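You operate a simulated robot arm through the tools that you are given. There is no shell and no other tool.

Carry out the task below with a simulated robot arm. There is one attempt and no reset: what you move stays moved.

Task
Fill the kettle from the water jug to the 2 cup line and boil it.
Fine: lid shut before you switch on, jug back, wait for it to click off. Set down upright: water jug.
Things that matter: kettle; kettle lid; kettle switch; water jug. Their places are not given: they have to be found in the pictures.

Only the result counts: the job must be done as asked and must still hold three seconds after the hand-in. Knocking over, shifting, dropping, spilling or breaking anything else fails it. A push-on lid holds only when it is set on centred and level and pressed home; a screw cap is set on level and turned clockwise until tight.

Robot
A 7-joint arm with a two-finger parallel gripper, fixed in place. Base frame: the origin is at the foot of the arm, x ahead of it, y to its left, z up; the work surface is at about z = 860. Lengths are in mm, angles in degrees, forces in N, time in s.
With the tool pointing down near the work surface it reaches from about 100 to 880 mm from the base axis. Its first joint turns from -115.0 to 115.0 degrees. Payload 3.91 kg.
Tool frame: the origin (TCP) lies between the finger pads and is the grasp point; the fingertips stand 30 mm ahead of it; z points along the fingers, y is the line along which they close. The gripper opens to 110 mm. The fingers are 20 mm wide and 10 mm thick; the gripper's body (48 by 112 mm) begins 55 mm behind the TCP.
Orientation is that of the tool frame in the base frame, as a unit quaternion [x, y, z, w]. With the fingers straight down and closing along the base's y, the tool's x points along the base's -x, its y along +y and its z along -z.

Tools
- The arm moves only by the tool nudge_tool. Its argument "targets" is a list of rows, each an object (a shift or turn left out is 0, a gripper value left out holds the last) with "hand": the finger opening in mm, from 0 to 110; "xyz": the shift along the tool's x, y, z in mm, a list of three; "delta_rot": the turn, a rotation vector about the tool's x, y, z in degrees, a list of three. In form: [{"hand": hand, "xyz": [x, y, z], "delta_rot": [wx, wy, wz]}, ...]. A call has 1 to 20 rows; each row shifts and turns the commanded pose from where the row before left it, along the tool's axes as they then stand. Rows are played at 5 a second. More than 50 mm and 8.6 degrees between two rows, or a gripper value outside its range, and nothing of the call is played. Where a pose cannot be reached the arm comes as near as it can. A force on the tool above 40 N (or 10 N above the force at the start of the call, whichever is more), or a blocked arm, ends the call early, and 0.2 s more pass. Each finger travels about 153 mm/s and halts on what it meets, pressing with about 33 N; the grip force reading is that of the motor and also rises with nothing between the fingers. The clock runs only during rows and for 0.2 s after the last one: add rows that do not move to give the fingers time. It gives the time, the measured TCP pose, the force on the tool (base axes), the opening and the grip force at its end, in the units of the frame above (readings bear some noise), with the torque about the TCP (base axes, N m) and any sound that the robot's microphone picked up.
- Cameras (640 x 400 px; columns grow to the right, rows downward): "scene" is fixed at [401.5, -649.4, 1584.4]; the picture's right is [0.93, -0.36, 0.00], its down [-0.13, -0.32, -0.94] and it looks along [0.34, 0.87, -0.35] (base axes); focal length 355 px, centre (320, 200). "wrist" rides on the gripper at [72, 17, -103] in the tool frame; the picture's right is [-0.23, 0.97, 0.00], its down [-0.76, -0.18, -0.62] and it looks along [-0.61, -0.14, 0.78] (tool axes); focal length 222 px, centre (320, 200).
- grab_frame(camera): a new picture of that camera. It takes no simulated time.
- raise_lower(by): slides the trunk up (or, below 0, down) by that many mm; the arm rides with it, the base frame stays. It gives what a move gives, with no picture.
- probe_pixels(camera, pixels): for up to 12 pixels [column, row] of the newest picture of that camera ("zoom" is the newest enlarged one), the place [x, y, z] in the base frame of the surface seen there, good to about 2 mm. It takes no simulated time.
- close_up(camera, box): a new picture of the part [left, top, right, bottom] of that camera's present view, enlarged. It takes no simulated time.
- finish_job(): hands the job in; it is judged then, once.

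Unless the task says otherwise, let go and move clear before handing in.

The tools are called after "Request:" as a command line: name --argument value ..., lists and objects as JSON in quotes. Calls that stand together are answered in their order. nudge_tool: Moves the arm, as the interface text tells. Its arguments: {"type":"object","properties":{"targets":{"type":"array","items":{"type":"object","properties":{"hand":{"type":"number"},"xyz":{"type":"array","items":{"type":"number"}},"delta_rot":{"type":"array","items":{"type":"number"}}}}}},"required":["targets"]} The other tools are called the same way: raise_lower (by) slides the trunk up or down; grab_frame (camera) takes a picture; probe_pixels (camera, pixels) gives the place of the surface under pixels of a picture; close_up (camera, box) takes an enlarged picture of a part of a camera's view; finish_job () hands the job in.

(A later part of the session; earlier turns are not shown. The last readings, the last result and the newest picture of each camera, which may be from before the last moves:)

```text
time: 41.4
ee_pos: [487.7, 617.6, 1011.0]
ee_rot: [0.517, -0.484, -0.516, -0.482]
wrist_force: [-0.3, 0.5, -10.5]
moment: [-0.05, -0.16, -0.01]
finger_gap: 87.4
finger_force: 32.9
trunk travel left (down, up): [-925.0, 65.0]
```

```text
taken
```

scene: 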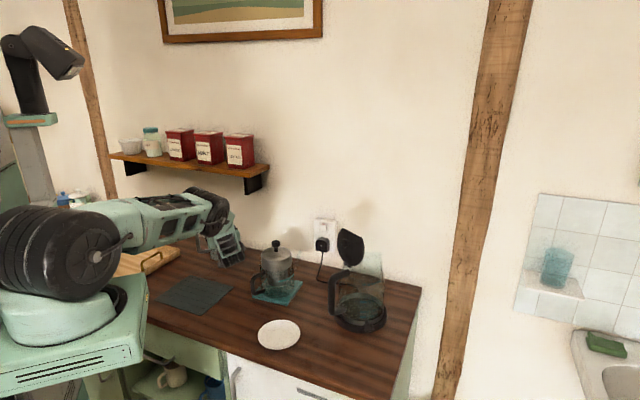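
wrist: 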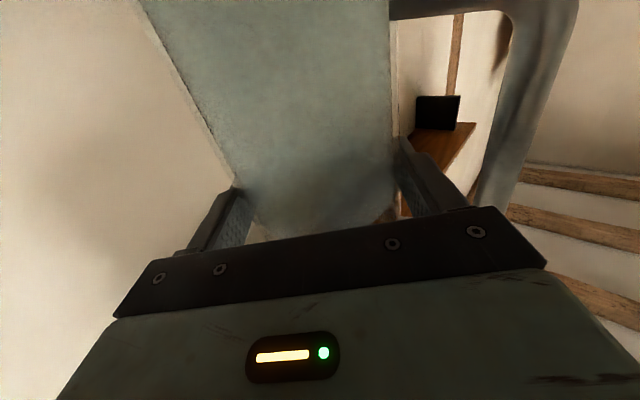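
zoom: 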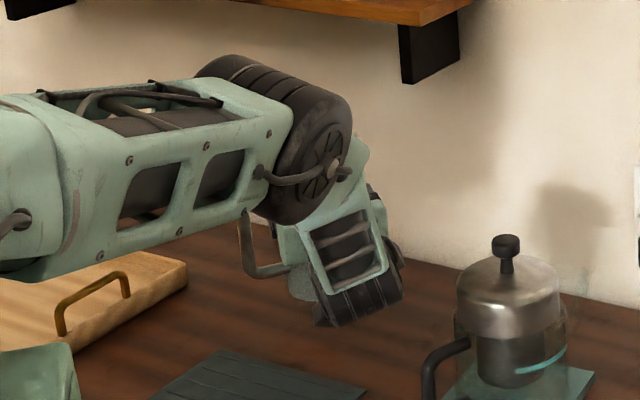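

The hold is stable. I'll pull back from the wall/shelf and then lift toward z≈1195 smoothly.

Request:
nudge_tool --targets '[{"xyz": [0, 0, -6]}, {"xyz": [0, 0, -12]}, {"xyz": [0, 0, -17]}, {"xyz": [0, 0, -18]}, {"xyz": [0, 0, -18]}, {"xyz": [0, 0, -17]}, {"xyz": [0, 0, -12]}, {"xyz": [-6, 0, -6]}, {"xyz": [-12, 0, 0]}, {"xyz": [-16, 0, 0]}, {"xyz": [-18, 0, 0]}, {"xyz": [-18, 0, 0]}, {"xyz": [-18, 0, 0]}, {"xyz": [-18, 0, 0]}, {"xyz": [-18, 0, 0]}, {"xyz": [-18, 0, 0]}, {"xyz": [-18, 0, 0]}, {"xyz": [-14, 0, 0]}, {"xyz": [-8, 0, 0]}, {"xyz": [0, 0, 0]}]'

Request:
grab_frame --camera "scene"

```text
time: 45.6
ee_pos: [494.4, 514.4, 1194.2]
ee_rot: [0.517, -0.484, -0.516, -0.482]
wrist_force: [0.0, 0.1, -10.7]
moment: [-0.05, -0.17, 0.03]
finger_gap: 87.1
finger_force: 33.1
trunk travel left (down, up): [-925.0, 65.0]
```

```text
taken
```

scene: 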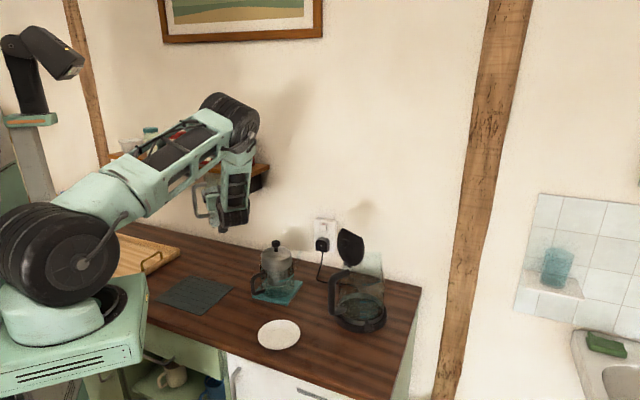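

The jug is held steady at z≈1194. Now I'll yaw it smoothly by 82° (tool azimuth ~12°) while keeping it upright.

Request:
nudge_tool --targets '[{"delta_rot": [2.5, 0, 0]}, {"delta_rot": [4.5, 0, 0]}, {"delta_rot": [6, 0, 0]}, {"delta_rot": [6.5, 0, 0]}, {"delta_rot": [6.5, 0, 0]}, {"delta_rot": [6.5, 0, 0]}, {"delta_rot": [6.5, 0, 0]}, {"delta_rot": [6.5, 0, 0]}, {"delta_rot": [6.5, 0, 0]}, {"delta_rot": [6.5, 0, 0]}, {"delta_rot": [6.5, 0, 0]}, {"delta_rot": [6, 0, 0]}, {"delta_rot": [5, 0, 0]}, {"delta_rot": [4, 0, 0]}, {"delta_rot": [2.5, 0, 0]}, {"xyz": [0, 0, 0]}]'

Request:
grab_frame --camera "scene"

Request:
grab_frame --camera "wrist"

```text
time: 49.0
ee_pos: [495.6, 513.9, 1192.3]
ee_rot: [-0.071, 0.704, 0.069, 0.703]
wrist_force: [1.4, 0.5, -10.2]
moment: [-0.11, 0.06, -0.01]
finger_gap: 87.2
finger_force: 33.1
trunk travel left (down, up): [-925.0, 65.0]
```

```text
taken
```

scene: 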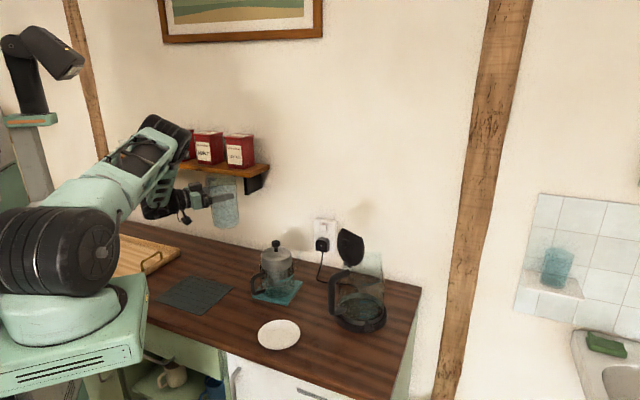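

```text
taken
```

wrist: 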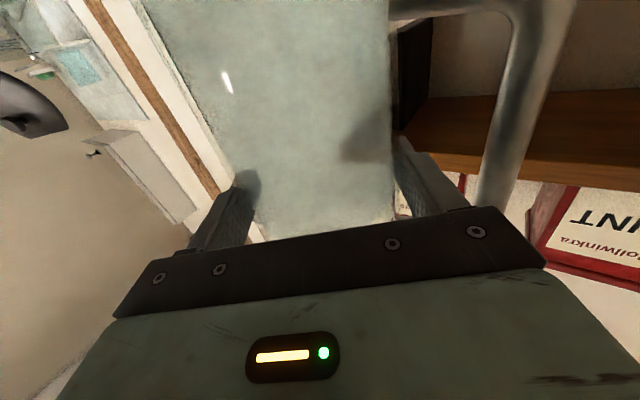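

The jug is upright with the handle pointing away. I'll raise 20 mm more and translate over toward the kettle's +y side, passing above the press.

Request:
nudge_tool --targets '[{"xyz": [-10, 0, 0]}, {"xyz": [-10, 0, 0]}, {"xyz": [0, -6, 5.9]}, {"xyz": [0, -12, 11.8]}, {"xyz": [0, -18, 17.8]}, {"xyz": [0, -20.9, 20.7]}, {"xyz": [0, -20.9, 20.7]}, {"xyz": [0, -20.9, 20.7]}, {"xyz": [0, -20.9, 20.7]}, {"xyz": [0, -20.9, 20.7]}, {"xyz": [0, -20.9, 20.7]}, {"xyz": [0, -20.9, 20.7]}, {"xyz": [0, -20.9, 20.7]}, {"xyz": [0, -20.9, 20.7]}, {"xyz": [0, -20.9, 20.7]}, {"xyz": [0, -20.9, 20.7]}, {"xyz": [0, -15, 14.8]}, {"xyz": [0, -12, 11.8]}, {"xyz": [0, -6, 5.9]}, {"xyz": [0, 0, 0]}]'

Request:
grab_frame --camera "scene"

Request:
grab_frame --camera "wrist"

```text
time: 53.2
ee_pos: [845.1, 278.9, 1214.8]
ee_rot: [-0.071, 0.704, 0.069, 0.703]
wrist_force: [0.3, -0.1, -9.8]
moment: [-0.17, 0.03, 0.01]
finger_gap: 87.5
finger_force: 33.1
trunk travel left (down, up): [-925.0, 65.0]
```

```text
taken
```

scene: 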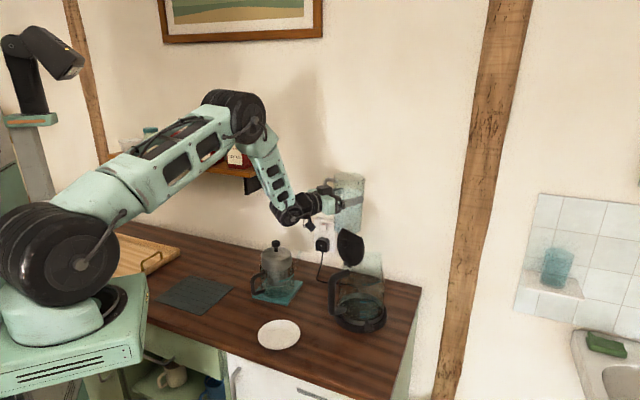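

```text
taken
```

wrist: 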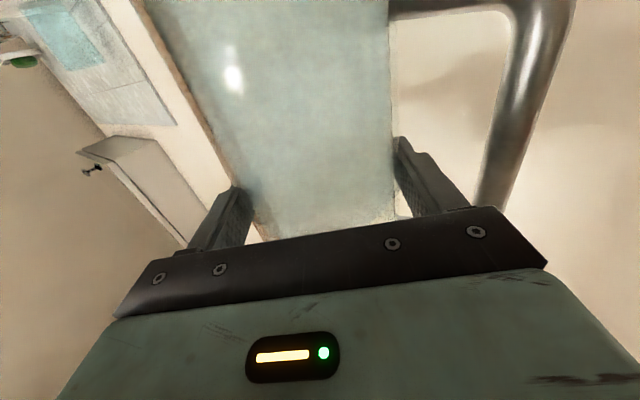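

The jug is now at (845,279,1215) behind the kettle. I'll zoom to inspect the jug's spout and the kettle rim.

Request:
close_up --camera "scene" --box '[320, 160, 400, 250]'

Request:
close_up --camera "scene" --box '[320, 220, 400, 280]'

```text
4.44 times, centred on (360, 205) of scene
```

zoom: 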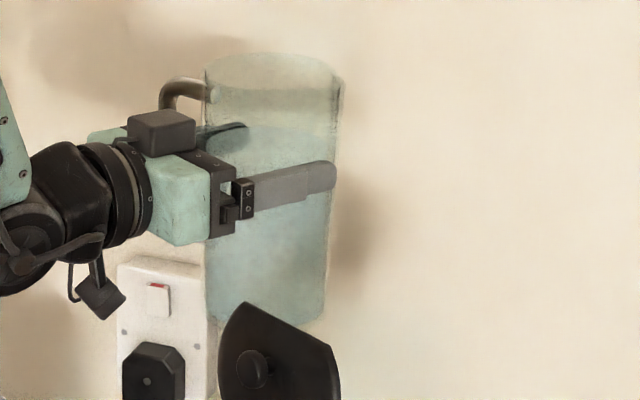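

```text
6.67 times, centred on (360, 250) of scene
```

zoom: 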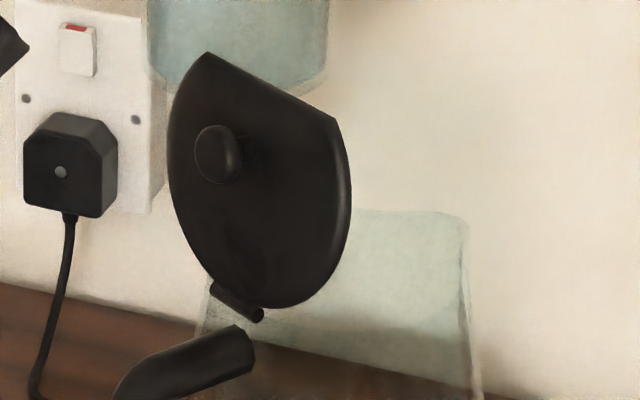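

The spout is visible at the jug's right/front rim (345,85) in the zoom; the kettle rim is at z≈1065. I'll yaw so the spout faces the kettle (−y direction).

Request:
nudge_tool --targets '[{"delta_rot": [3, 0, 0]}, {"delta_rot": [5, 0, 0]}, {"delta_rot": [6, 0, 0]}, {"delta_rot": [6.5, 0, 0]}, {"delta_rot": [6.5, 0, 0]}, {"delta_rot": [5.7, 0, 0]}, {"delta_rot": [4, 0, 0]}, {"xyz": [0, 0, 0]}, {"xyz": [0, 0, 0]}]'

Request:
grab_frame --camera "scene"

Request:
close_up --camera "scene" --box '[310, 150, 410, 270]'

```text
time: 55.2
ee_pos: [844.9, 278.2, 1214.0]
ee_rot: [0.155, 0.69, -0.157, 0.689]
wrist_force: [-0.5, 0.1, -10.4]
moment: [-0.07, 0.12, 0.03]
finger_gap: 87.1
finger_force: 33.6
trunk travel left (down, up): [-925.0, 65.0]
```

```text
taken
```

scene: 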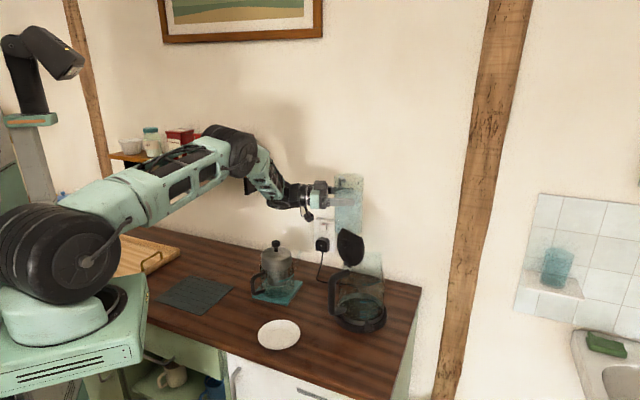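

```text
3.33 times, centred on (360, 210) of scene
```

zoom: 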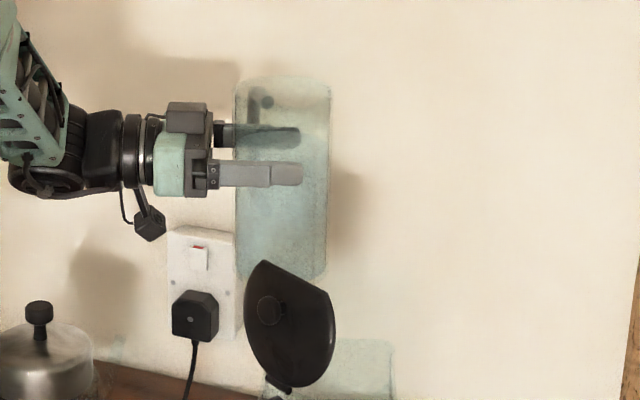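

The spout now faces −y with the handle behind. I'll shift to about (858,258) and pre-tilt 40° (still below the spilling angle of ~50°).

Request:
nudge_tool --targets '[{"xyz": [0, -6, 10]}, {"xyz": [0, -6.5, 10.3]}, {"delta_rot": [0, 1.28, 2.72]}, {"delta_rot": [0, 2.13, 4.53]}, {"delta_rot": [0, 2.13, 4.53]}, {"delta_rot": [0, 2.13, 4.53]}, {"delta_rot": [0, 2.13, 4.53]}, {"delta_rot": [0, 2.13, 4.53]}, {"delta_rot": [0, 2.13, 4.53]}, {"delta_rot": [0, 1.7, 3.62]}, {"delta_rot": [0, 0.85, 1.81]}, {"xyz": [0, 0, 0]}, {"xyz": [0, 0, 0]}]'

Request:
close_up --camera "scene" --box '[310, 150, 410, 270]'

Request:
grab_frame --camera "wrist"

```text
time: 58.0
ee_pos: [856.0, 258.6, 1214.7]
ee_rot: [0.375, 0.702, 0.084, 0.599]
wrist_force: [-0.6, -0.2, -10.9]
moment: [-0.32, 0.17, -0.01]
finger_gap: 87.3
finger_force: 33.1
trunk travel left (down, up): [-925.0, 65.0]
```

```text
3.33 times, centred on (360, 210) of scene
```

zoom: 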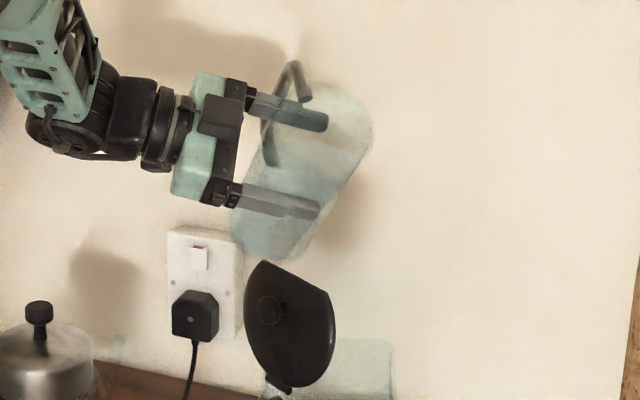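

```text
taken
```

wrist: 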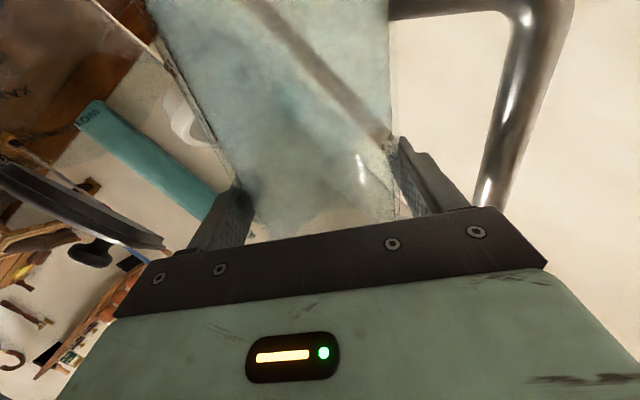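

The measured tilt is ~39° with the spout heading straight −y. I'll lower the jug about 78 mm so the spout is just above the kettle mouth.

Request:
nudge_tool --targets '[{"xyz": [7.7, -5.7, 2.7]}, {"xyz": [7.7, -5.7, 2.7]}, {"xyz": [7.7, -5.7, 2.7]}, {"xyz": [7.7, -5.7, 2.7]}, {"xyz": [7.7, -5.7, 2.7]}, {"xyz": [7.7, -5.7, 2.7]}, {"xyz": [7.7, -5.7, 2.7]}, {"xyz": [6.2, -4.5, 2.1]}, {"xyz": [0, 0, 0]}, {"xyz": [0, 0, 0]}]'

Request:
close_up --camera "scene" --box '[310, 190, 410, 290]'

Request:
grab_frame --camera "wrist"

```text
time: 60.2
ee_pos: [858.2, 259.2, 1136.5]
ee_rot: [0.377, 0.702, 0.083, 0.599]
wrist_force: [-0.6, 0.6, -9.9]
moment: [-0.3, 0.11, 0.0]
finger_gap: 87.3
finger_force: 32.9
trunk travel left (down, up): [-925.0, 65.0]
```

```text
4.00 times, centred on (360, 240) of scene
```

zoom: 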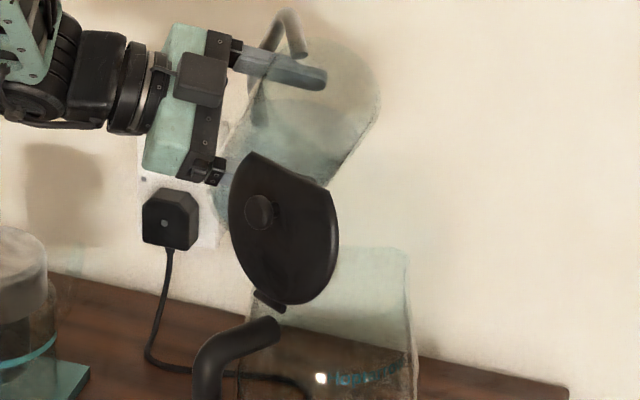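

```text
taken
```

wrist: 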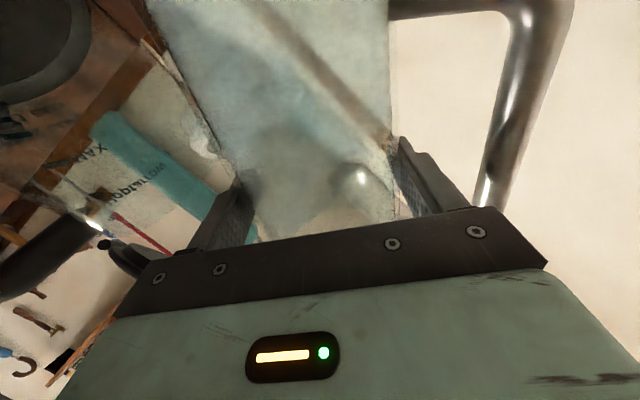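

The spout tip is estimated at (864,176,1155), about 30 mm off the mouth centre and inside it. I'll tilt gradually to about 50° and look for flow.

Request:
nudge_tool --targets '[{"delta_rot": [0, 1.7, 3.62]}, {"delta_rot": [0, 1.7, 3.62]}, {"delta_rot": [0, 1.28, 2.72]}, {"xyz": [0, 0, 0]}, {"xyz": [0, 0, 0]}]'

Request:
close_up --camera "scene" --box '[310, 190, 410, 340]'

```text
time: 61.4
ee_pos: [856.5, 258.2, 1136.1]
ee_rot: [0.432, 0.691, 0.15, 0.56]
wrist_force: [0.3, -0.2, -9.9]
moment: [-0.36, 0.12, 0.03]
finger_gap: 87.2
finger_force: 33.1
trunk travel left (down, up): [-925.0, 65.0]
```

```text
2.67 times, centred on (360, 265) of scene
```

zoom: 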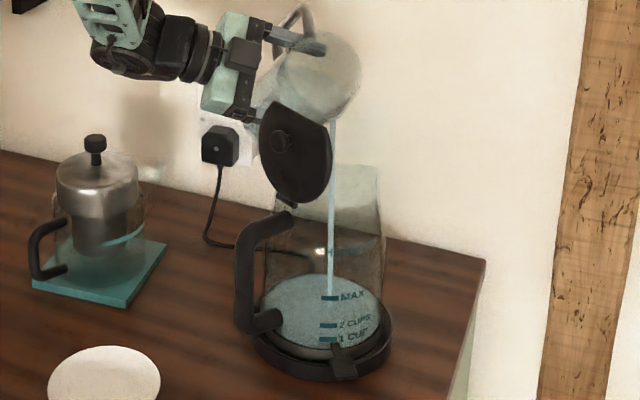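

A stream is pouring straight from the spout into the kettle. I'll zoom to read the level against the marks.

Request:
close_up --camera "scene" --box '[325, 265, 395, 335]'

Request:
probe_pixels --camera "zoom" --pixels '[[320, 150], [320, 200], [260, 200], [400, 200], [320, 120], [300, 250]]'

```text
5.71 times, centred on (360, 300) of scene
```

zoom: 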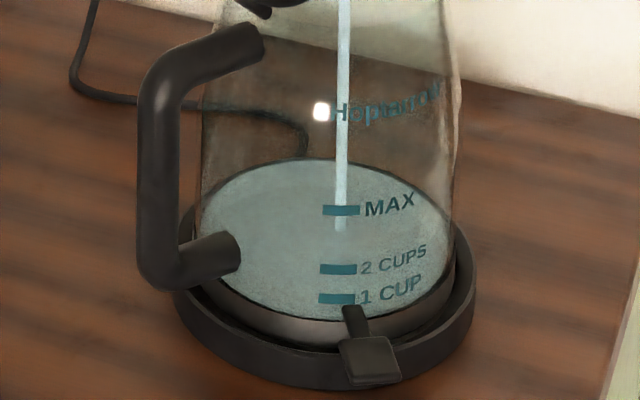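

```text
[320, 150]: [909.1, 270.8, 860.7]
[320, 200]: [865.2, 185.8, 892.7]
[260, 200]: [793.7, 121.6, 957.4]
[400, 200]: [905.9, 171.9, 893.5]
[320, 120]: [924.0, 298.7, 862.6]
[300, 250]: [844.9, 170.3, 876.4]
```

The water surface now reads z≈893 (1 CUP mark at 909, 2 CUPS at 928). I'll let it flow at this tilt for about a second.

Request:
nudge_tool --targets '[{"xyz": [0, 0, 0]}, {"xyz": [0, 0, 0]}, {"xyz": [0, 0, 0]}, {"xyz": [0, 0, 0]}]'

Request:
close_up --camera "scene" --box '[325, 265, 395, 335]'

Request:
probe_pixels --camera "zoom" --pixels '[[320, 200], [400, 200], [280, 200], [380, 240], [280, 240], [240, 180]]'

```text
time: 62.4
ee_pos: [856.5, 258.2, 1136.6]
ee_rot: [0.433, 0.69, 0.15, 0.56]
wrist_force: [0.3, 0.2, -10.5]
moment: [-0.34, 0.12, -0.01]
finger_gap: 87.5
finger_force: 32.8
trunk travel left (down, up): [-925.0, 65.0]
```

```text
5.71 times, centred on (360, 300) of scene
```

zoom: 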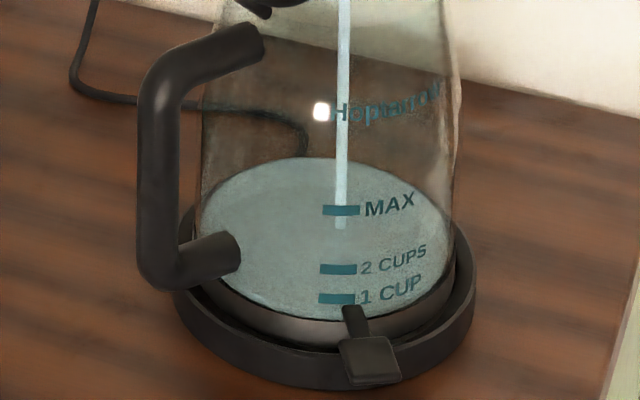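

```text
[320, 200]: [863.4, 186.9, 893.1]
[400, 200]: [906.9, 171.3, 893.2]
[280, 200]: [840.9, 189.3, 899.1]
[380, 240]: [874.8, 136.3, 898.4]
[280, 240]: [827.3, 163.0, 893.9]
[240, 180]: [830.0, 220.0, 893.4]
```

The level is rising slowly at this tilt. I'll tilt a further ~4° and wait.

Request:
nudge_tool --targets '[{"delta_rot": [0, 0.85, 1.81]}, {"delta_rot": [0, 0.85, 1.81]}, {"xyz": [0, 0, 0]}, {"xyz": [0, 0, 0]}, {"xyz": [0, 0, 0]}, {"xyz": [0, 0, 0]}, {"xyz": [0, 0, 0]}]'

Request:
close_up --camera "scene" --box '[325, 265, 395, 335]'

Request:
probe_pixels --camera "zoom" --pixels '[[320, 200], [400, 200], [280, 200], [380, 240], [280, 240], [240, 180]]'

```text
time: 64.0
ee_pos: [858.3, 258.4, 1137.0]
ee_rot: [0.452, 0.685, 0.174, 0.544]
wrist_force: [-0.3, -0.2, -9.3]
moment: [-0.33, 0.09, 0.05]
finger_gap: 87.3
finger_force: 32.8
trunk travel left (down, up): [-925.0, 65.0]
```

```text
5.71 times, centred on (360, 300) of scene
```

zoom: 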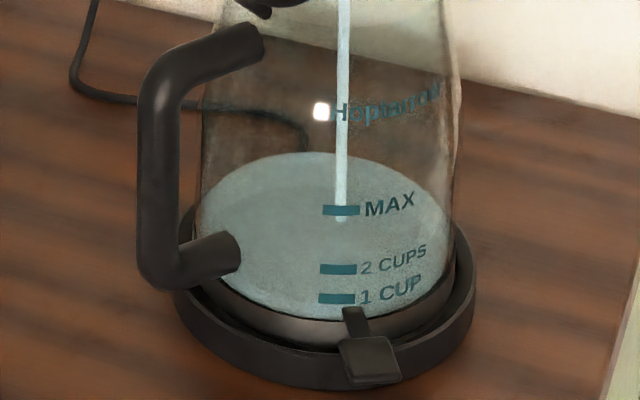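

```text
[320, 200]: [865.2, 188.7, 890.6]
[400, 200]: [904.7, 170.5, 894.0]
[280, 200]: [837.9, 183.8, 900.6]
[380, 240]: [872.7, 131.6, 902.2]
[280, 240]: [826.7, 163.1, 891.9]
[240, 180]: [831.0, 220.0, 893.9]
```

Probes are mixing the floor and the surface, so I need a sharper look at the front waterline next to the marks.

Request:
close_up --camera "scene" --box '[345, 285, 385, 325]'

Request:
close_up --camera "scene" --box '[320, 180, 400, 260]'

Request:
grab_frame --camera "wrist"

```text
10.00 times, centred on (365, 305) of scene
```

zoom: 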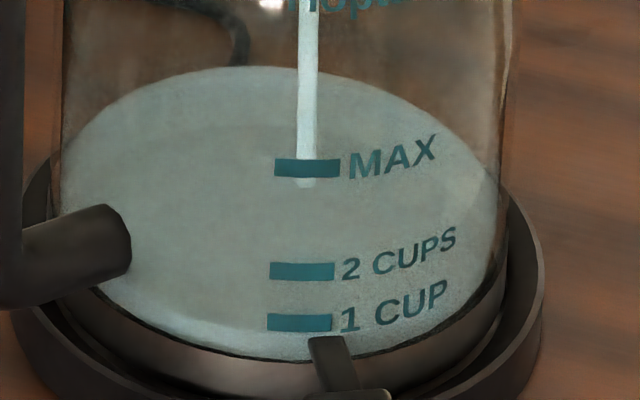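

```text
5.00 times, centred on (360, 220) of scene
```

zoom: 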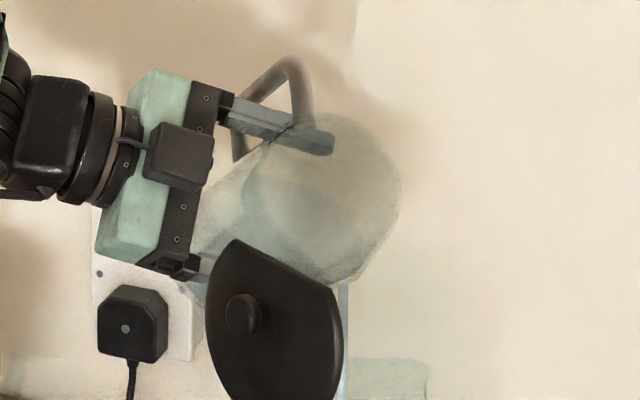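

```text
taken
```

wrist: 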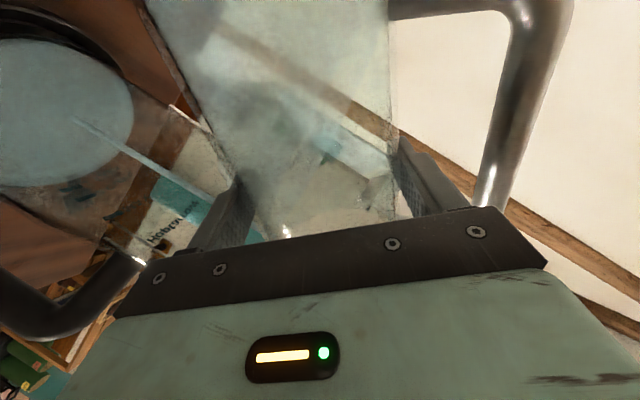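

The steel band's rim is at z≈893 and the water has just covered it, so only a little has been poured so far. I'll tilt another 6° and wait.

Request:
nudge_tool --targets '[{"delta_rot": [0, 0.85, 1.81]}, {"delta_rot": [0, 0.85, 1.81]}, {"delta_rot": [0, 0.85, 1.81]}, {"xyz": [0, 0, 0]}, {"xyz": [0, 0, 0]}, {"xyz": [0, 0, 0]}, {"xyz": [0, 0, 0]}, {"xyz": [0, 0, 0]}]'

Request:
close_up --camera "scene" --box '[345, 285, 385, 325]'

Request:
probe_pixels --camera "zoom" --pixels '[[200, 150], [240, 150], [280, 220], [250, 200], [400, 220], [360, 100], [200, 250], [420, 170], [330, 230], [160, 200], [250, 300], [220, 290]]'

```text
time: 65.8
ee_pos: [857.7, 258.4, 1136.8]
ee_rot: [0.479, 0.675, 0.21, 0.52]
wrist_force: [0.5, 0.1, -6.9]
moment: [-0.32, 0.09, 0.04]
finger_gap: 87.1
finger_force: 32.8
trunk travel left (down, up): [-925.0, 65.0]
```

```text
10.00 times, centred on (365, 305) of scene
```

zoom: 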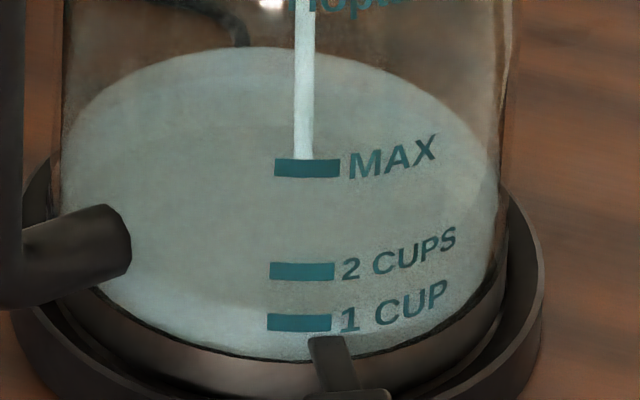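

```text
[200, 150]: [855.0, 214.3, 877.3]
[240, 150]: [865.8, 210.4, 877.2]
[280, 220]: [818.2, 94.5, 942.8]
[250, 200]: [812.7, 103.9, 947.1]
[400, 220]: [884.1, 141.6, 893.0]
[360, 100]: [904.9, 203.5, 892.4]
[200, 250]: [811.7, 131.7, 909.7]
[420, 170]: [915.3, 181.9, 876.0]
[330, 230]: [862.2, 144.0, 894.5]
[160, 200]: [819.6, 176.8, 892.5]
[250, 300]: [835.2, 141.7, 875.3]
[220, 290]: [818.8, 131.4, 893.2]
```

The load dropped to ~6.9 N and the waterline is now about the 1 CUP mark. I'll hold the tilt and let it settle for a second to see the level trend.

Request:
nudge_tool --targets '[{"xyz": [0, 0, 0]}, {"xyz": [0, 0, 0]}, {"xyz": [0, 0, 0]}]'

Request:
close_up --camera "scene" --box '[345, 285, 385, 325]'

Request:
close_up --camera "scene" --box '[320, 180, 400, 340]'

```text
time: 66.6
ee_pos: [857.1, 258.5, 1136.8]
ee_rot: [0.479, 0.675, 0.209, 0.521]
wrist_force: [0.5, 0.3, -7.0]
moment: [-0.32, 0.1, 0.0]
finger_gap: 87.1
finger_force: 32.6
trunk travel left (down, up): [-925.0, 65.0]
```

```text
10.00 times, centred on (365, 305) of scene
```

zoom: 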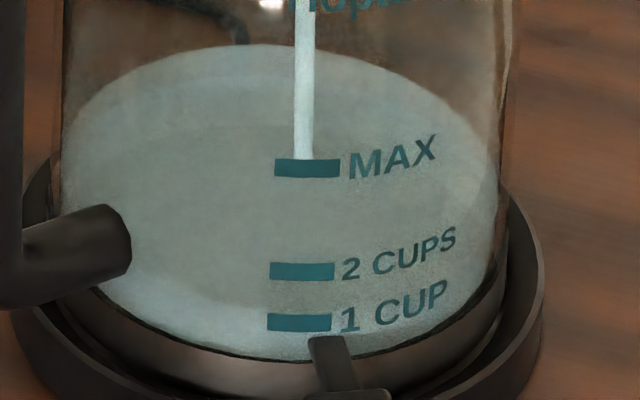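

```text
2.50 times, centred on (360, 260) of scene
```

zoom: 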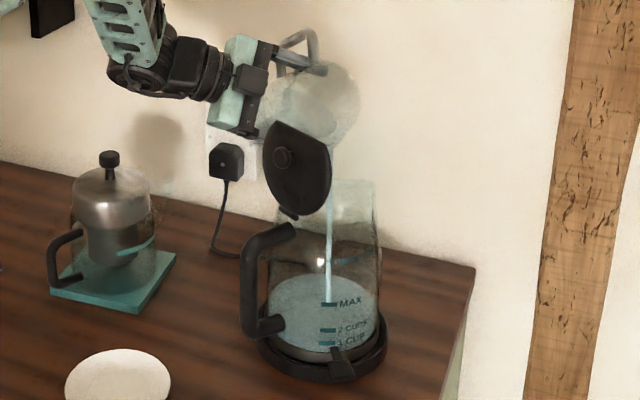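

The level is now roughly z≈915 by both the ellipse and the force (10.3→7.0 N ≈ 335 ml). I'll hold still a bit more to see whether the flow at this tilt is ending.

Request:
nudge_tool --targets '[{"xyz": [0, 0, 0]}, {"xyz": [0, 0, 0]}, {"xyz": [0, 0, 0]}]'

Request:
close_up --camera "scene" --box '[345, 285, 385, 325]'

```text
time: 67.4
ee_pos: [857.6, 258.4, 1136.3]
ee_rot: [0.479, 0.675, 0.21, 0.521]
wrist_force: [0.4, 1.7, -7.8]
moment: [-0.29, 0.11, 0.05]
finger_gap: 87.3
finger_force: 32.7
trunk travel left (down, up): [-925.0, 65.0]
```

```text
10.00 times, centred on (365, 305) of scene
```

zoom: 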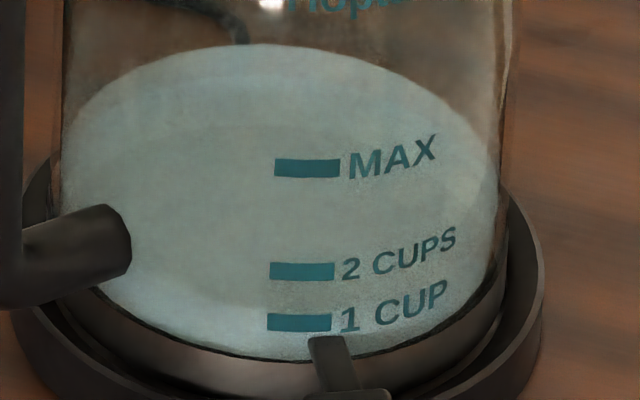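

The stream has stopped at 60°. I'll zoom tighter on the marks to find the front waterline and probe there.

Request:
close_up --camera "scene" --box '[348, 303, 372, 323]'

Request:
probe_pixels --camera "zoom" --pixels '[[100, 40], [150, 60], [200, 30], [80, 100], [150, 120], [200, 150], [250, 60], [100, 150], [420, 40], [500, 60], [330, 170], [420, 180]]'

```text
16.00 times, centred on (360, 313) of scene
```

zoom: 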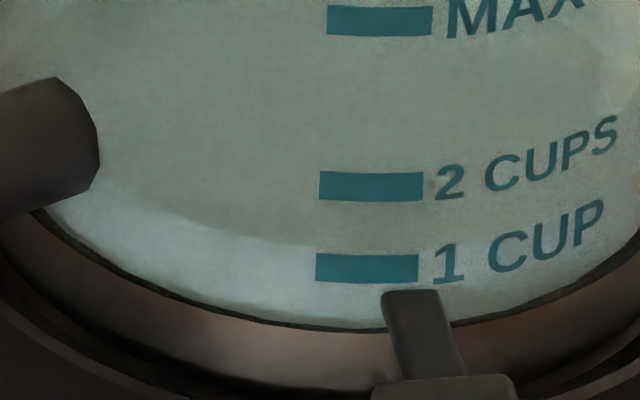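

```text
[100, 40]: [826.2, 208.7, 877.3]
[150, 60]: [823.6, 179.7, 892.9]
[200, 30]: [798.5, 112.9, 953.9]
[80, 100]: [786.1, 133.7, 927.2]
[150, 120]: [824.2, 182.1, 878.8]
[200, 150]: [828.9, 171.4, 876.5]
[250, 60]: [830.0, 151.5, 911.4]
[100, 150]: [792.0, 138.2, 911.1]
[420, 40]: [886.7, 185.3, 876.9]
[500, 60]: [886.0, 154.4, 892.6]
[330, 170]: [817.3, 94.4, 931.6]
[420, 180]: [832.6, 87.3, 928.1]
```

Some probe hits (830,151,911.4) and (792,138,911.1) look like the water surface. I'll probe many more surface pixels for a solid estimate of the level.

Request:
close_up --camera "scene" --box '[345, 285, 385, 325]'

Request:
probe_pixels --camera "zoom" --pixels '[[120, 120], [150, 100], [180, 80], [220, 70], [260, 60], [300, 70], [340, 80], [380, 95], [420, 110], [460, 150], [430, 200], [400, 250]]'

Request:
probe_pixels --camera "zoom" --pixels '[[180, 130], [220, 120], [260, 110], [300, 120], [340, 130], [380, 120], [180, 180], [220, 190], [260, 180], [300, 200], [340, 200], [380, 200]]'

Request:
probe_pixels --camera "zoom" --pixels '[[170, 230], [200, 240], [230, 250], [250, 240], [300, 240], [350, 230], [180, 280], [220, 270], [240, 300], [360, 280], [390, 230], [130, 180]]'

```text
10.00 times, centred on (365, 305) of scene
```

zoom: 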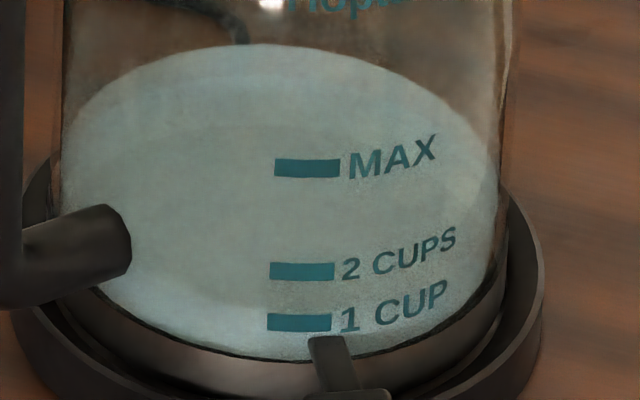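

```text
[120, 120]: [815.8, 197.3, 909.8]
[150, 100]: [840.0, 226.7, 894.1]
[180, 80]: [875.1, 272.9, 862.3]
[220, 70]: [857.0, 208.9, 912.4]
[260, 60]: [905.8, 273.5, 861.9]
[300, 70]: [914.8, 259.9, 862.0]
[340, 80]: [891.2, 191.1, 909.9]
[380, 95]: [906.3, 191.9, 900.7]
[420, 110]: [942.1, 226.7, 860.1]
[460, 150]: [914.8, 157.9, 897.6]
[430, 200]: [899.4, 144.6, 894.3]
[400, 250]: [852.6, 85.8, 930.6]
```

```text
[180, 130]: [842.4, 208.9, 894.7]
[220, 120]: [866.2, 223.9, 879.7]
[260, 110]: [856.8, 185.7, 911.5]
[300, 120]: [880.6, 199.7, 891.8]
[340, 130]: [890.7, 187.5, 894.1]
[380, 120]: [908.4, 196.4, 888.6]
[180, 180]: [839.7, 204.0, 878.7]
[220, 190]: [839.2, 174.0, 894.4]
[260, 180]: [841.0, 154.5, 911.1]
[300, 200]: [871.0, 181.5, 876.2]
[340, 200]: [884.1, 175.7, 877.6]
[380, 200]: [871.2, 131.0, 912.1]
```

```text
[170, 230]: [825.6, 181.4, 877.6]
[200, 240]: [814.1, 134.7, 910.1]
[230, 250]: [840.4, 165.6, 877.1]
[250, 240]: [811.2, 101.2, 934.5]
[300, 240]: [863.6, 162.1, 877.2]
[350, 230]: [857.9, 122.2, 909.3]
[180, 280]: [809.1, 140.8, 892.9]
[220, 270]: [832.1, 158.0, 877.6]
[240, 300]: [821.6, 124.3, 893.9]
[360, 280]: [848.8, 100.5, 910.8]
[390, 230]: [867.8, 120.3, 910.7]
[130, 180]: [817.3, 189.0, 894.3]
```

Ten surface hits cluster at z≈910.8, so this method works. Now I'll measure the 2 CUPS bar accurately.

Request:
probe_pixels --camera "zoom" --pixels '[[280, 271], [290, 271], [300, 271], [310, 271], [320, 271], [330, 271], [300, 265], [300, 278], [320, 264], [320, 278], [285, 265], [285, 278]]'

Request:
probe_pixels --camera "zoom" --pixels '[[280, 322], [290, 322], [300, 322], [310, 322], [320, 322], [327, 322], [290, 168], [300, 168], [310, 168], [320, 168], [330, 168], [285, 168]]'

```text
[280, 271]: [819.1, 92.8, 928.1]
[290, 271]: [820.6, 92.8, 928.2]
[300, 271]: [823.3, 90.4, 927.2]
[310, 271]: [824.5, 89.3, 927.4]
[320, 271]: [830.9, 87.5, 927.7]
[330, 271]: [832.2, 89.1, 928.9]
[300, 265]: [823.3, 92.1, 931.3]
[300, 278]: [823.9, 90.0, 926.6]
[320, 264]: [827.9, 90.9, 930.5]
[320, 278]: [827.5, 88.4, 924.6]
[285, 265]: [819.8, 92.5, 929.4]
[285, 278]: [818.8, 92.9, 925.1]
```

```text
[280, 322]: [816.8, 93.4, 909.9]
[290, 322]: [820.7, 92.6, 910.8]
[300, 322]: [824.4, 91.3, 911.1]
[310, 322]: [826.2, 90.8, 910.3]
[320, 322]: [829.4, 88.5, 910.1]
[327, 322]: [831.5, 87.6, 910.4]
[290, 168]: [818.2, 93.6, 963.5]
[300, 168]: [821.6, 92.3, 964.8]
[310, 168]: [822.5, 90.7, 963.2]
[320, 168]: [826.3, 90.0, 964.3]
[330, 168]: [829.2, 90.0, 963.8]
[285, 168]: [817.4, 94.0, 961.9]
```

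The 2 CUPS line is z≈927.9 (1 CUP 910.4, MAX 963.6), and the water is at 910.8, so about 17 mm more is needed. The last 6° gave ~9 mm, so I'll tilt 5° more and wait for the stream to stop.

Request:
nudge_tool --targets '[{"delta_rot": [0, 0.85, 1.81]}, {"delta_rot": [0, 0.85, 1.81]}, {"delta_rot": [0, 0.43, 0.91]}, {"xyz": [0, 0, 0]}, {"xyz": [0, 0, 0]}, {"xyz": [0, 0, 0]}, {"xyz": [0, 0, 0]}, {"xyz": [0, 0, 0]}, {"xyz": [0, 0, 0]}, {"xyz": [0, 0, 0]}, {"xyz": [0, 0, 0]}]'

Request:
close_up --camera "scene" --box '[345, 285, 385, 325]'

Request:
probe_pixels --camera "zoom" --pixels '[[120, 120], [220, 70], [340, 80], [260, 110], [260, 180], [380, 200], [200, 240], [350, 230], [390, 230], [180, 100], [220, 150], [300, 150]]'

Request:
probe_pixels --camera "zoom" --pixels '[[150, 130], [240, 90], [350, 100], [270, 130], [240, 200], [400, 180], [180, 220], [360, 210], [420, 200], [300, 100], [230, 170], [380, 150]]'

```text
time: 69.8
ee_pos: [856.6, 257.2, 1136.8]
ee_rot: [0.502, 0.665, 0.24, 0.499]
wrist_force: [-0.4, -0.7, -6.7]
moment: [-0.28, 0.1, 0.02]
finger_gap: 87.1
finger_force: 33.3
trunk travel left (down, up): [-925.0, 65.0]
```

```text
10.00 times, centred on (365, 305) of scene
```

zoom: 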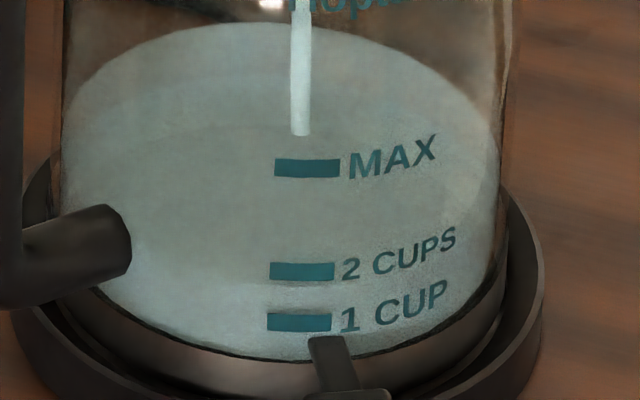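

```text
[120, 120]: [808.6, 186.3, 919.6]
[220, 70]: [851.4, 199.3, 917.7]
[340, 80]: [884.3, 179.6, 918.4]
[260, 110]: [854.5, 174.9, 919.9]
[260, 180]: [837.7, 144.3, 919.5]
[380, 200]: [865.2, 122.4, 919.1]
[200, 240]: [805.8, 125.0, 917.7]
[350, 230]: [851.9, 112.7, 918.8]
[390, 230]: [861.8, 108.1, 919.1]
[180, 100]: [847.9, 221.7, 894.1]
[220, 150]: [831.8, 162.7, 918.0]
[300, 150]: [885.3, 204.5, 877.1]
```

```text
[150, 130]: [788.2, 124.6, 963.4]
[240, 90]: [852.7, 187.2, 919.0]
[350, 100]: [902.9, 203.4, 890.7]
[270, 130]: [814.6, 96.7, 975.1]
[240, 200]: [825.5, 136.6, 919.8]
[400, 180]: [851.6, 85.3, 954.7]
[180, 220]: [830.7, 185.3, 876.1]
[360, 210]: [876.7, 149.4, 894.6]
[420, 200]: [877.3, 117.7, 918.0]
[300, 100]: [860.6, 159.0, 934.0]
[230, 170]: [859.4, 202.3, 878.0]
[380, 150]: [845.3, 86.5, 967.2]
```

The level is now z≈918.8 and still flowing. I'll wait one more second at this tilt.

Request:
nudge_tool --targets '[{"xyz": [0, 0, 0]}, {"xyz": [0, 0, 0]}, {"xyz": [0, 0, 0]}, {"xyz": [0, 0, 0]}]'

Request:
close_up --camera "scene" --box '[345, 285, 385, 325]'

Request:
probe_pixels --camera "zoom" --pixels '[[120, 120], [220, 70], [340, 80], [260, 110], [260, 180], [380, 200], [200, 240], [350, 230], [390, 230], [240, 90], [220, 150], [240, 200]]'

```text
time: 70.8
ee_pos: [856.8, 258.1, 1136.7]
ee_rot: [0.501, 0.664, 0.239, 0.5]
wrist_force: [0.2, -0.1, -6.7]
moment: [-0.27, 0.09, 0.0]
finger_gap: 87.2
finger_force: 33.1
trunk travel left (down, up): [-925.0, 65.0]
```

```text
10.00 times, centred on (365, 305) of scene
```

zoom: 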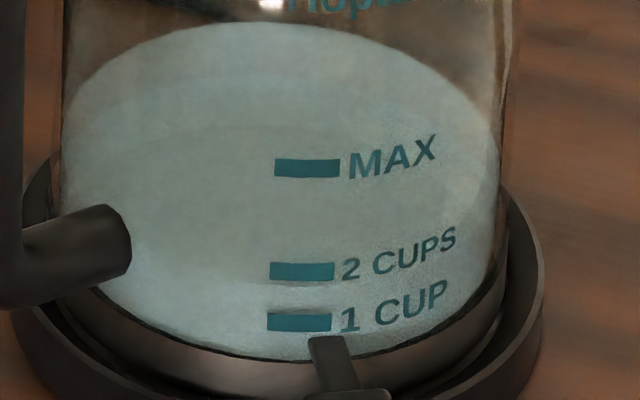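

```text
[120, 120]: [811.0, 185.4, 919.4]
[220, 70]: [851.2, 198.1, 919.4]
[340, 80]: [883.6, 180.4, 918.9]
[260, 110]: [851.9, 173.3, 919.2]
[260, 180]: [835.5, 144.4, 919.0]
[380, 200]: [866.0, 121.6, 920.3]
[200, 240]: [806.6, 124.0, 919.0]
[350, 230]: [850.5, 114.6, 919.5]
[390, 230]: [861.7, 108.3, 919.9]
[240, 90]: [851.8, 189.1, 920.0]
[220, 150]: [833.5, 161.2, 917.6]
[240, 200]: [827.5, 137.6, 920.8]
```

The stream has stopped at z≈919.4; that 5° step gave ~8.5 mm. About 8.5 mm remains, so I'll add 4° and wait.

Request:
nudge_tool --targets '[{"delta_rot": [0, 0.85, 1.81]}, {"delta_rot": [0, 0.85, 1.81]}, {"xyz": [0, 0, 0]}, {"xyz": [0, 0, 0]}, {"xyz": [0, 0, 0]}, {"xyz": [0, 0, 0]}, {"xyz": [0, 0, 0]}, {"xyz": [0, 0, 0]}, {"xyz": [0, 0, 0]}, {"xyz": [0, 0, 0]}, {"xyz": [0, 0, 0]}, {"xyz": [0, 0, 0]}]'

Request:
close_up --camera "scene" --box '[345, 285, 385, 325]'

Request:
probe_pixels --camera "zoom" --pixels '[[120, 120], [220, 70], [340, 80], [260, 110], [260, 180], [380, 200], [200, 240], [350, 230], [390, 230], [240, 90], [220, 150], [240, 200]]'

```text
time: 73.4
ee_pos: [856.9, 256.9, 1136.9]
ee_rot: [0.519, 0.656, 0.263, 0.481]
wrist_force: [-0.2, -0.2, -5.5]
moment: [-0.22, 0.05, 0.0]
finger_gap: 87.4
finger_force: 33.1
trunk travel left (down, up): [-925.0, 65.0]
```

```text
10.00 times, centred on (365, 305) of scene
```

zoom: 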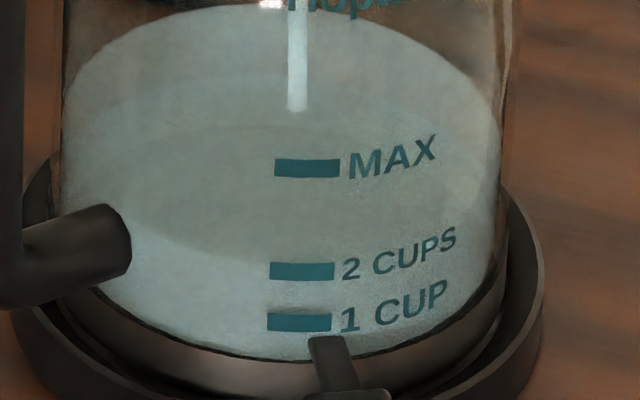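

```text
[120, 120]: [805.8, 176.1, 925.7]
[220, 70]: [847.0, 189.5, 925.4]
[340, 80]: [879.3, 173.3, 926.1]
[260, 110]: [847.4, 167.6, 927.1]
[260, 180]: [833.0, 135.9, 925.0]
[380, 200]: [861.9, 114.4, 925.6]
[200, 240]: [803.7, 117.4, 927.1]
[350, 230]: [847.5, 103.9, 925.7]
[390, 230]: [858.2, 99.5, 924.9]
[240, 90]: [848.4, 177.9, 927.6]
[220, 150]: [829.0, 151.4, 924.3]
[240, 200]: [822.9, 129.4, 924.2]
```

The level is z≈925.7 with a thin stream remaining. I'll wait one more second.

Request:
nudge_tool --targets '[{"xyz": [0, 0, 0]}, {"xyz": [0, 0, 0]}, {"xyz": [0, 0, 0]}, {"xyz": [0, 0, 0]}]'

Request:
close_up --camera "scene" --box '[345, 285, 385, 325]'

Request:
probe_pixels --camera "zoom" --pixels '[[120, 120], [220, 70], [340, 80], [260, 110], [260, 180], [380, 200], [200, 240], [350, 230], [390, 230], [240, 90], [220, 150], [240, 200]]'

```text
time: 74.4
ee_pos: [857.2, 258.0, 1136.6]
ee_rot: [0.518, 0.656, 0.263, 0.482]
wrist_force: [0.5, 0.0, -4.9]
moment: [-0.17, 0.02, 0.02]
finger_gap: 87.2
finger_force: 33.2
trunk travel left (down, up): [-925.0, 65.0]
```

```text
10.00 times, centred on (365, 305) of scene
```

zoom: 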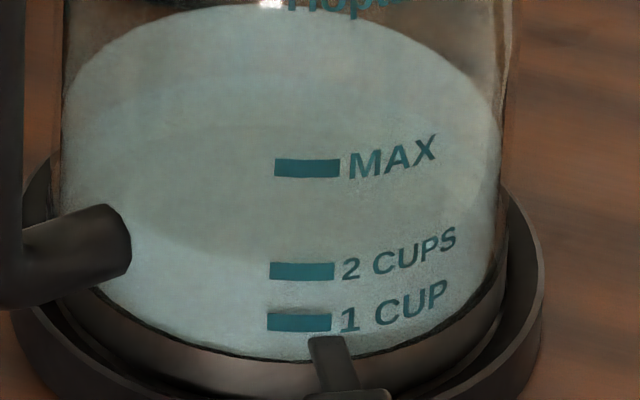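

```text
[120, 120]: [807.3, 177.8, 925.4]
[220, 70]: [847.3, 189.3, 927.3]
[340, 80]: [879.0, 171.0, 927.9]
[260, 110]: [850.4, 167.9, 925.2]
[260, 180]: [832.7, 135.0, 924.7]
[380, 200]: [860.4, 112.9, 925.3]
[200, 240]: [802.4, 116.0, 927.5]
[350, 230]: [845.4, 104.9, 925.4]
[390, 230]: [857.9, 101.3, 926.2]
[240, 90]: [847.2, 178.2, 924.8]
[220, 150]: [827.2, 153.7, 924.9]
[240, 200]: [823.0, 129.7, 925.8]
```

The stream stopped at z≈925.9, about 2 mm short of the line. I'll add ~1.2° and wait.

Request:
nudge_tool --targets '[{"delta_rot": [0, 0.52, 1.11]}, {"xyz": [0, 0, 0]}, {"xyz": [0, 0, 0]}, {"xyz": [0, 0, 0]}, {"xyz": [0, 0, 0]}, {"xyz": [0, 0, 0]}, {"xyz": [0, 0, 0]}, {"xyz": [0, 0, 0]}, {"xyz": [0, 0, 0]}, {"xyz": [0, 0, 0]}, {"xyz": [0, 0, 0]}, {"xyz": [0, 0, 0]}, {"xyz": [0, 0, 0]}]'

Request:
close_up --camera "scene" --box '[345, 285, 385, 325]'

Request:
probe_pixels --camera "zoom" --pixels '[[120, 120], [220, 70], [340, 80], [260, 110], [260, 180], [380, 200], [200, 240], [350, 230], [390, 230], [240, 90], [220, 150], [240, 200]]'

Request:
probe_pixels --camera "zoom" --pixels '[[280, 271], [290, 271], [300, 271], [310, 271], [320, 271], [326, 271], [285, 271], [295, 271], [305, 271], [315, 271], [322, 271], [330, 271]]'

```text
time: 77.2
ee_pos: [857.6, 257.4, 1138.2]
ee_rot: [0.523, 0.653, 0.269, 0.477]
wrist_force: [-1.2, 0.3, -5.8]
moment: [-0.22, 0.08, -0.01]
finger_gap: 87.5
finger_force: 33.0
trunk travel left (down, up): [-925.0, 65.0]
```

```text
10.00 times, centred on (365, 305) of scene
```

zoom: 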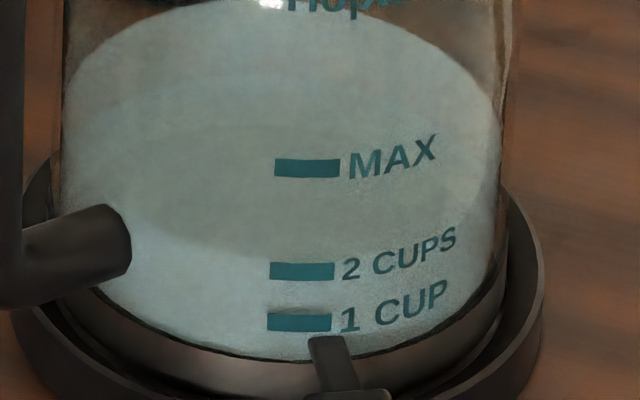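

```text
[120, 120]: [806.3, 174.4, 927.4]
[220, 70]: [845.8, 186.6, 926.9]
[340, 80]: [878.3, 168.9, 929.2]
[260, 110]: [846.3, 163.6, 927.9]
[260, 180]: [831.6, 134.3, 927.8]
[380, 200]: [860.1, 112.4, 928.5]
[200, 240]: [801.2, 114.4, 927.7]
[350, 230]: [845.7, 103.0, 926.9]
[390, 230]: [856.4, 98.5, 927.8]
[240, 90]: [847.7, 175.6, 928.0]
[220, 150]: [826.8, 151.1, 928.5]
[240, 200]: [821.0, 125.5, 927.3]
```

```text
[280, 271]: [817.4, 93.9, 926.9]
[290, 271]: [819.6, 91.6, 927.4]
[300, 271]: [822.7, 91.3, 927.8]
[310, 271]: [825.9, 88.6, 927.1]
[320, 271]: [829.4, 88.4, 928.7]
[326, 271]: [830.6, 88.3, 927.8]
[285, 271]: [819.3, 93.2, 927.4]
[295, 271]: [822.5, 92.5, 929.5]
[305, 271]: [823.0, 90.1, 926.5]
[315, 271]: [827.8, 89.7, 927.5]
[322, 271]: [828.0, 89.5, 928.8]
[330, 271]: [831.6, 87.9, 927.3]
```

The water level (mean 927.8) matches the 2 CUPS bar (mean 927.7) and the stream has stopped. I'll tilt the jug back to 39°, then raise it clear.

Request:
nudge_tool --targets '[{"delta_rot": [0, -1.7, -3.62]}, {"delta_rot": [0, -1.7, -3.62]}, {"delta_rot": [0, -1.7, -3.62]}, {"delta_rot": [0, -1.7, -3.62]}, {"delta_rot": [0, -1.7, -3.62]}, {"delta_rot": [0, -1.7, -3.62]}, {"delta_rot": [0, -1.7, -3.62]}, {"delta_rot": [0, -1.37, -2.92]}, {"xyz": [-7.7, 5.7, -2.7]}, {"xyz": [-7.7, 5.7, -2.7]}, {"xyz": [-7.7, 5.7, -2.7]}, {"xyz": [-7.7, 5.7, -2.7]}, {"xyz": [-7.7, 5.7, -2.7]}, {"xyz": [-7.7, 5.7, -2.7]}, {"xyz": [-7.7, 5.7, -2.7]}, {"xyz": [-6.2, 4.5, -2.1]}, {"xyz": [0, 0, 0]}]'

Request:
grab_frame --camera "scene"

```text
time: 80.8
ee_pos: [856.5, 260.0, 1215.4]
ee_rot: [0.376, 0.702, 0.083, 0.599]
wrist_force: [0.3, 1.1, -5.2]
moment: [-0.17, 0.09, 0.0]
finger_gap: 87.2
finger_force: 32.6
trunk travel left (down, up): [-925.0, 65.0]
```

```text
taken
```

scene: 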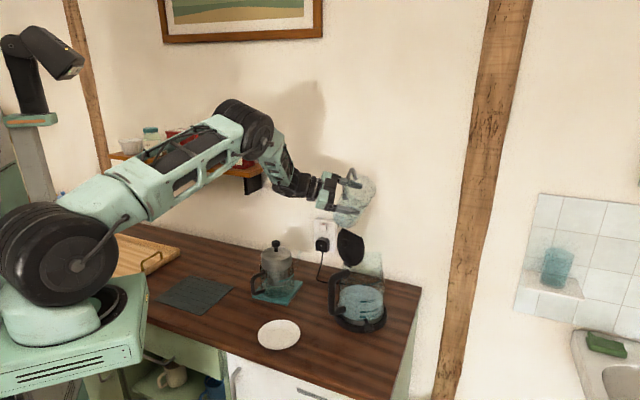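

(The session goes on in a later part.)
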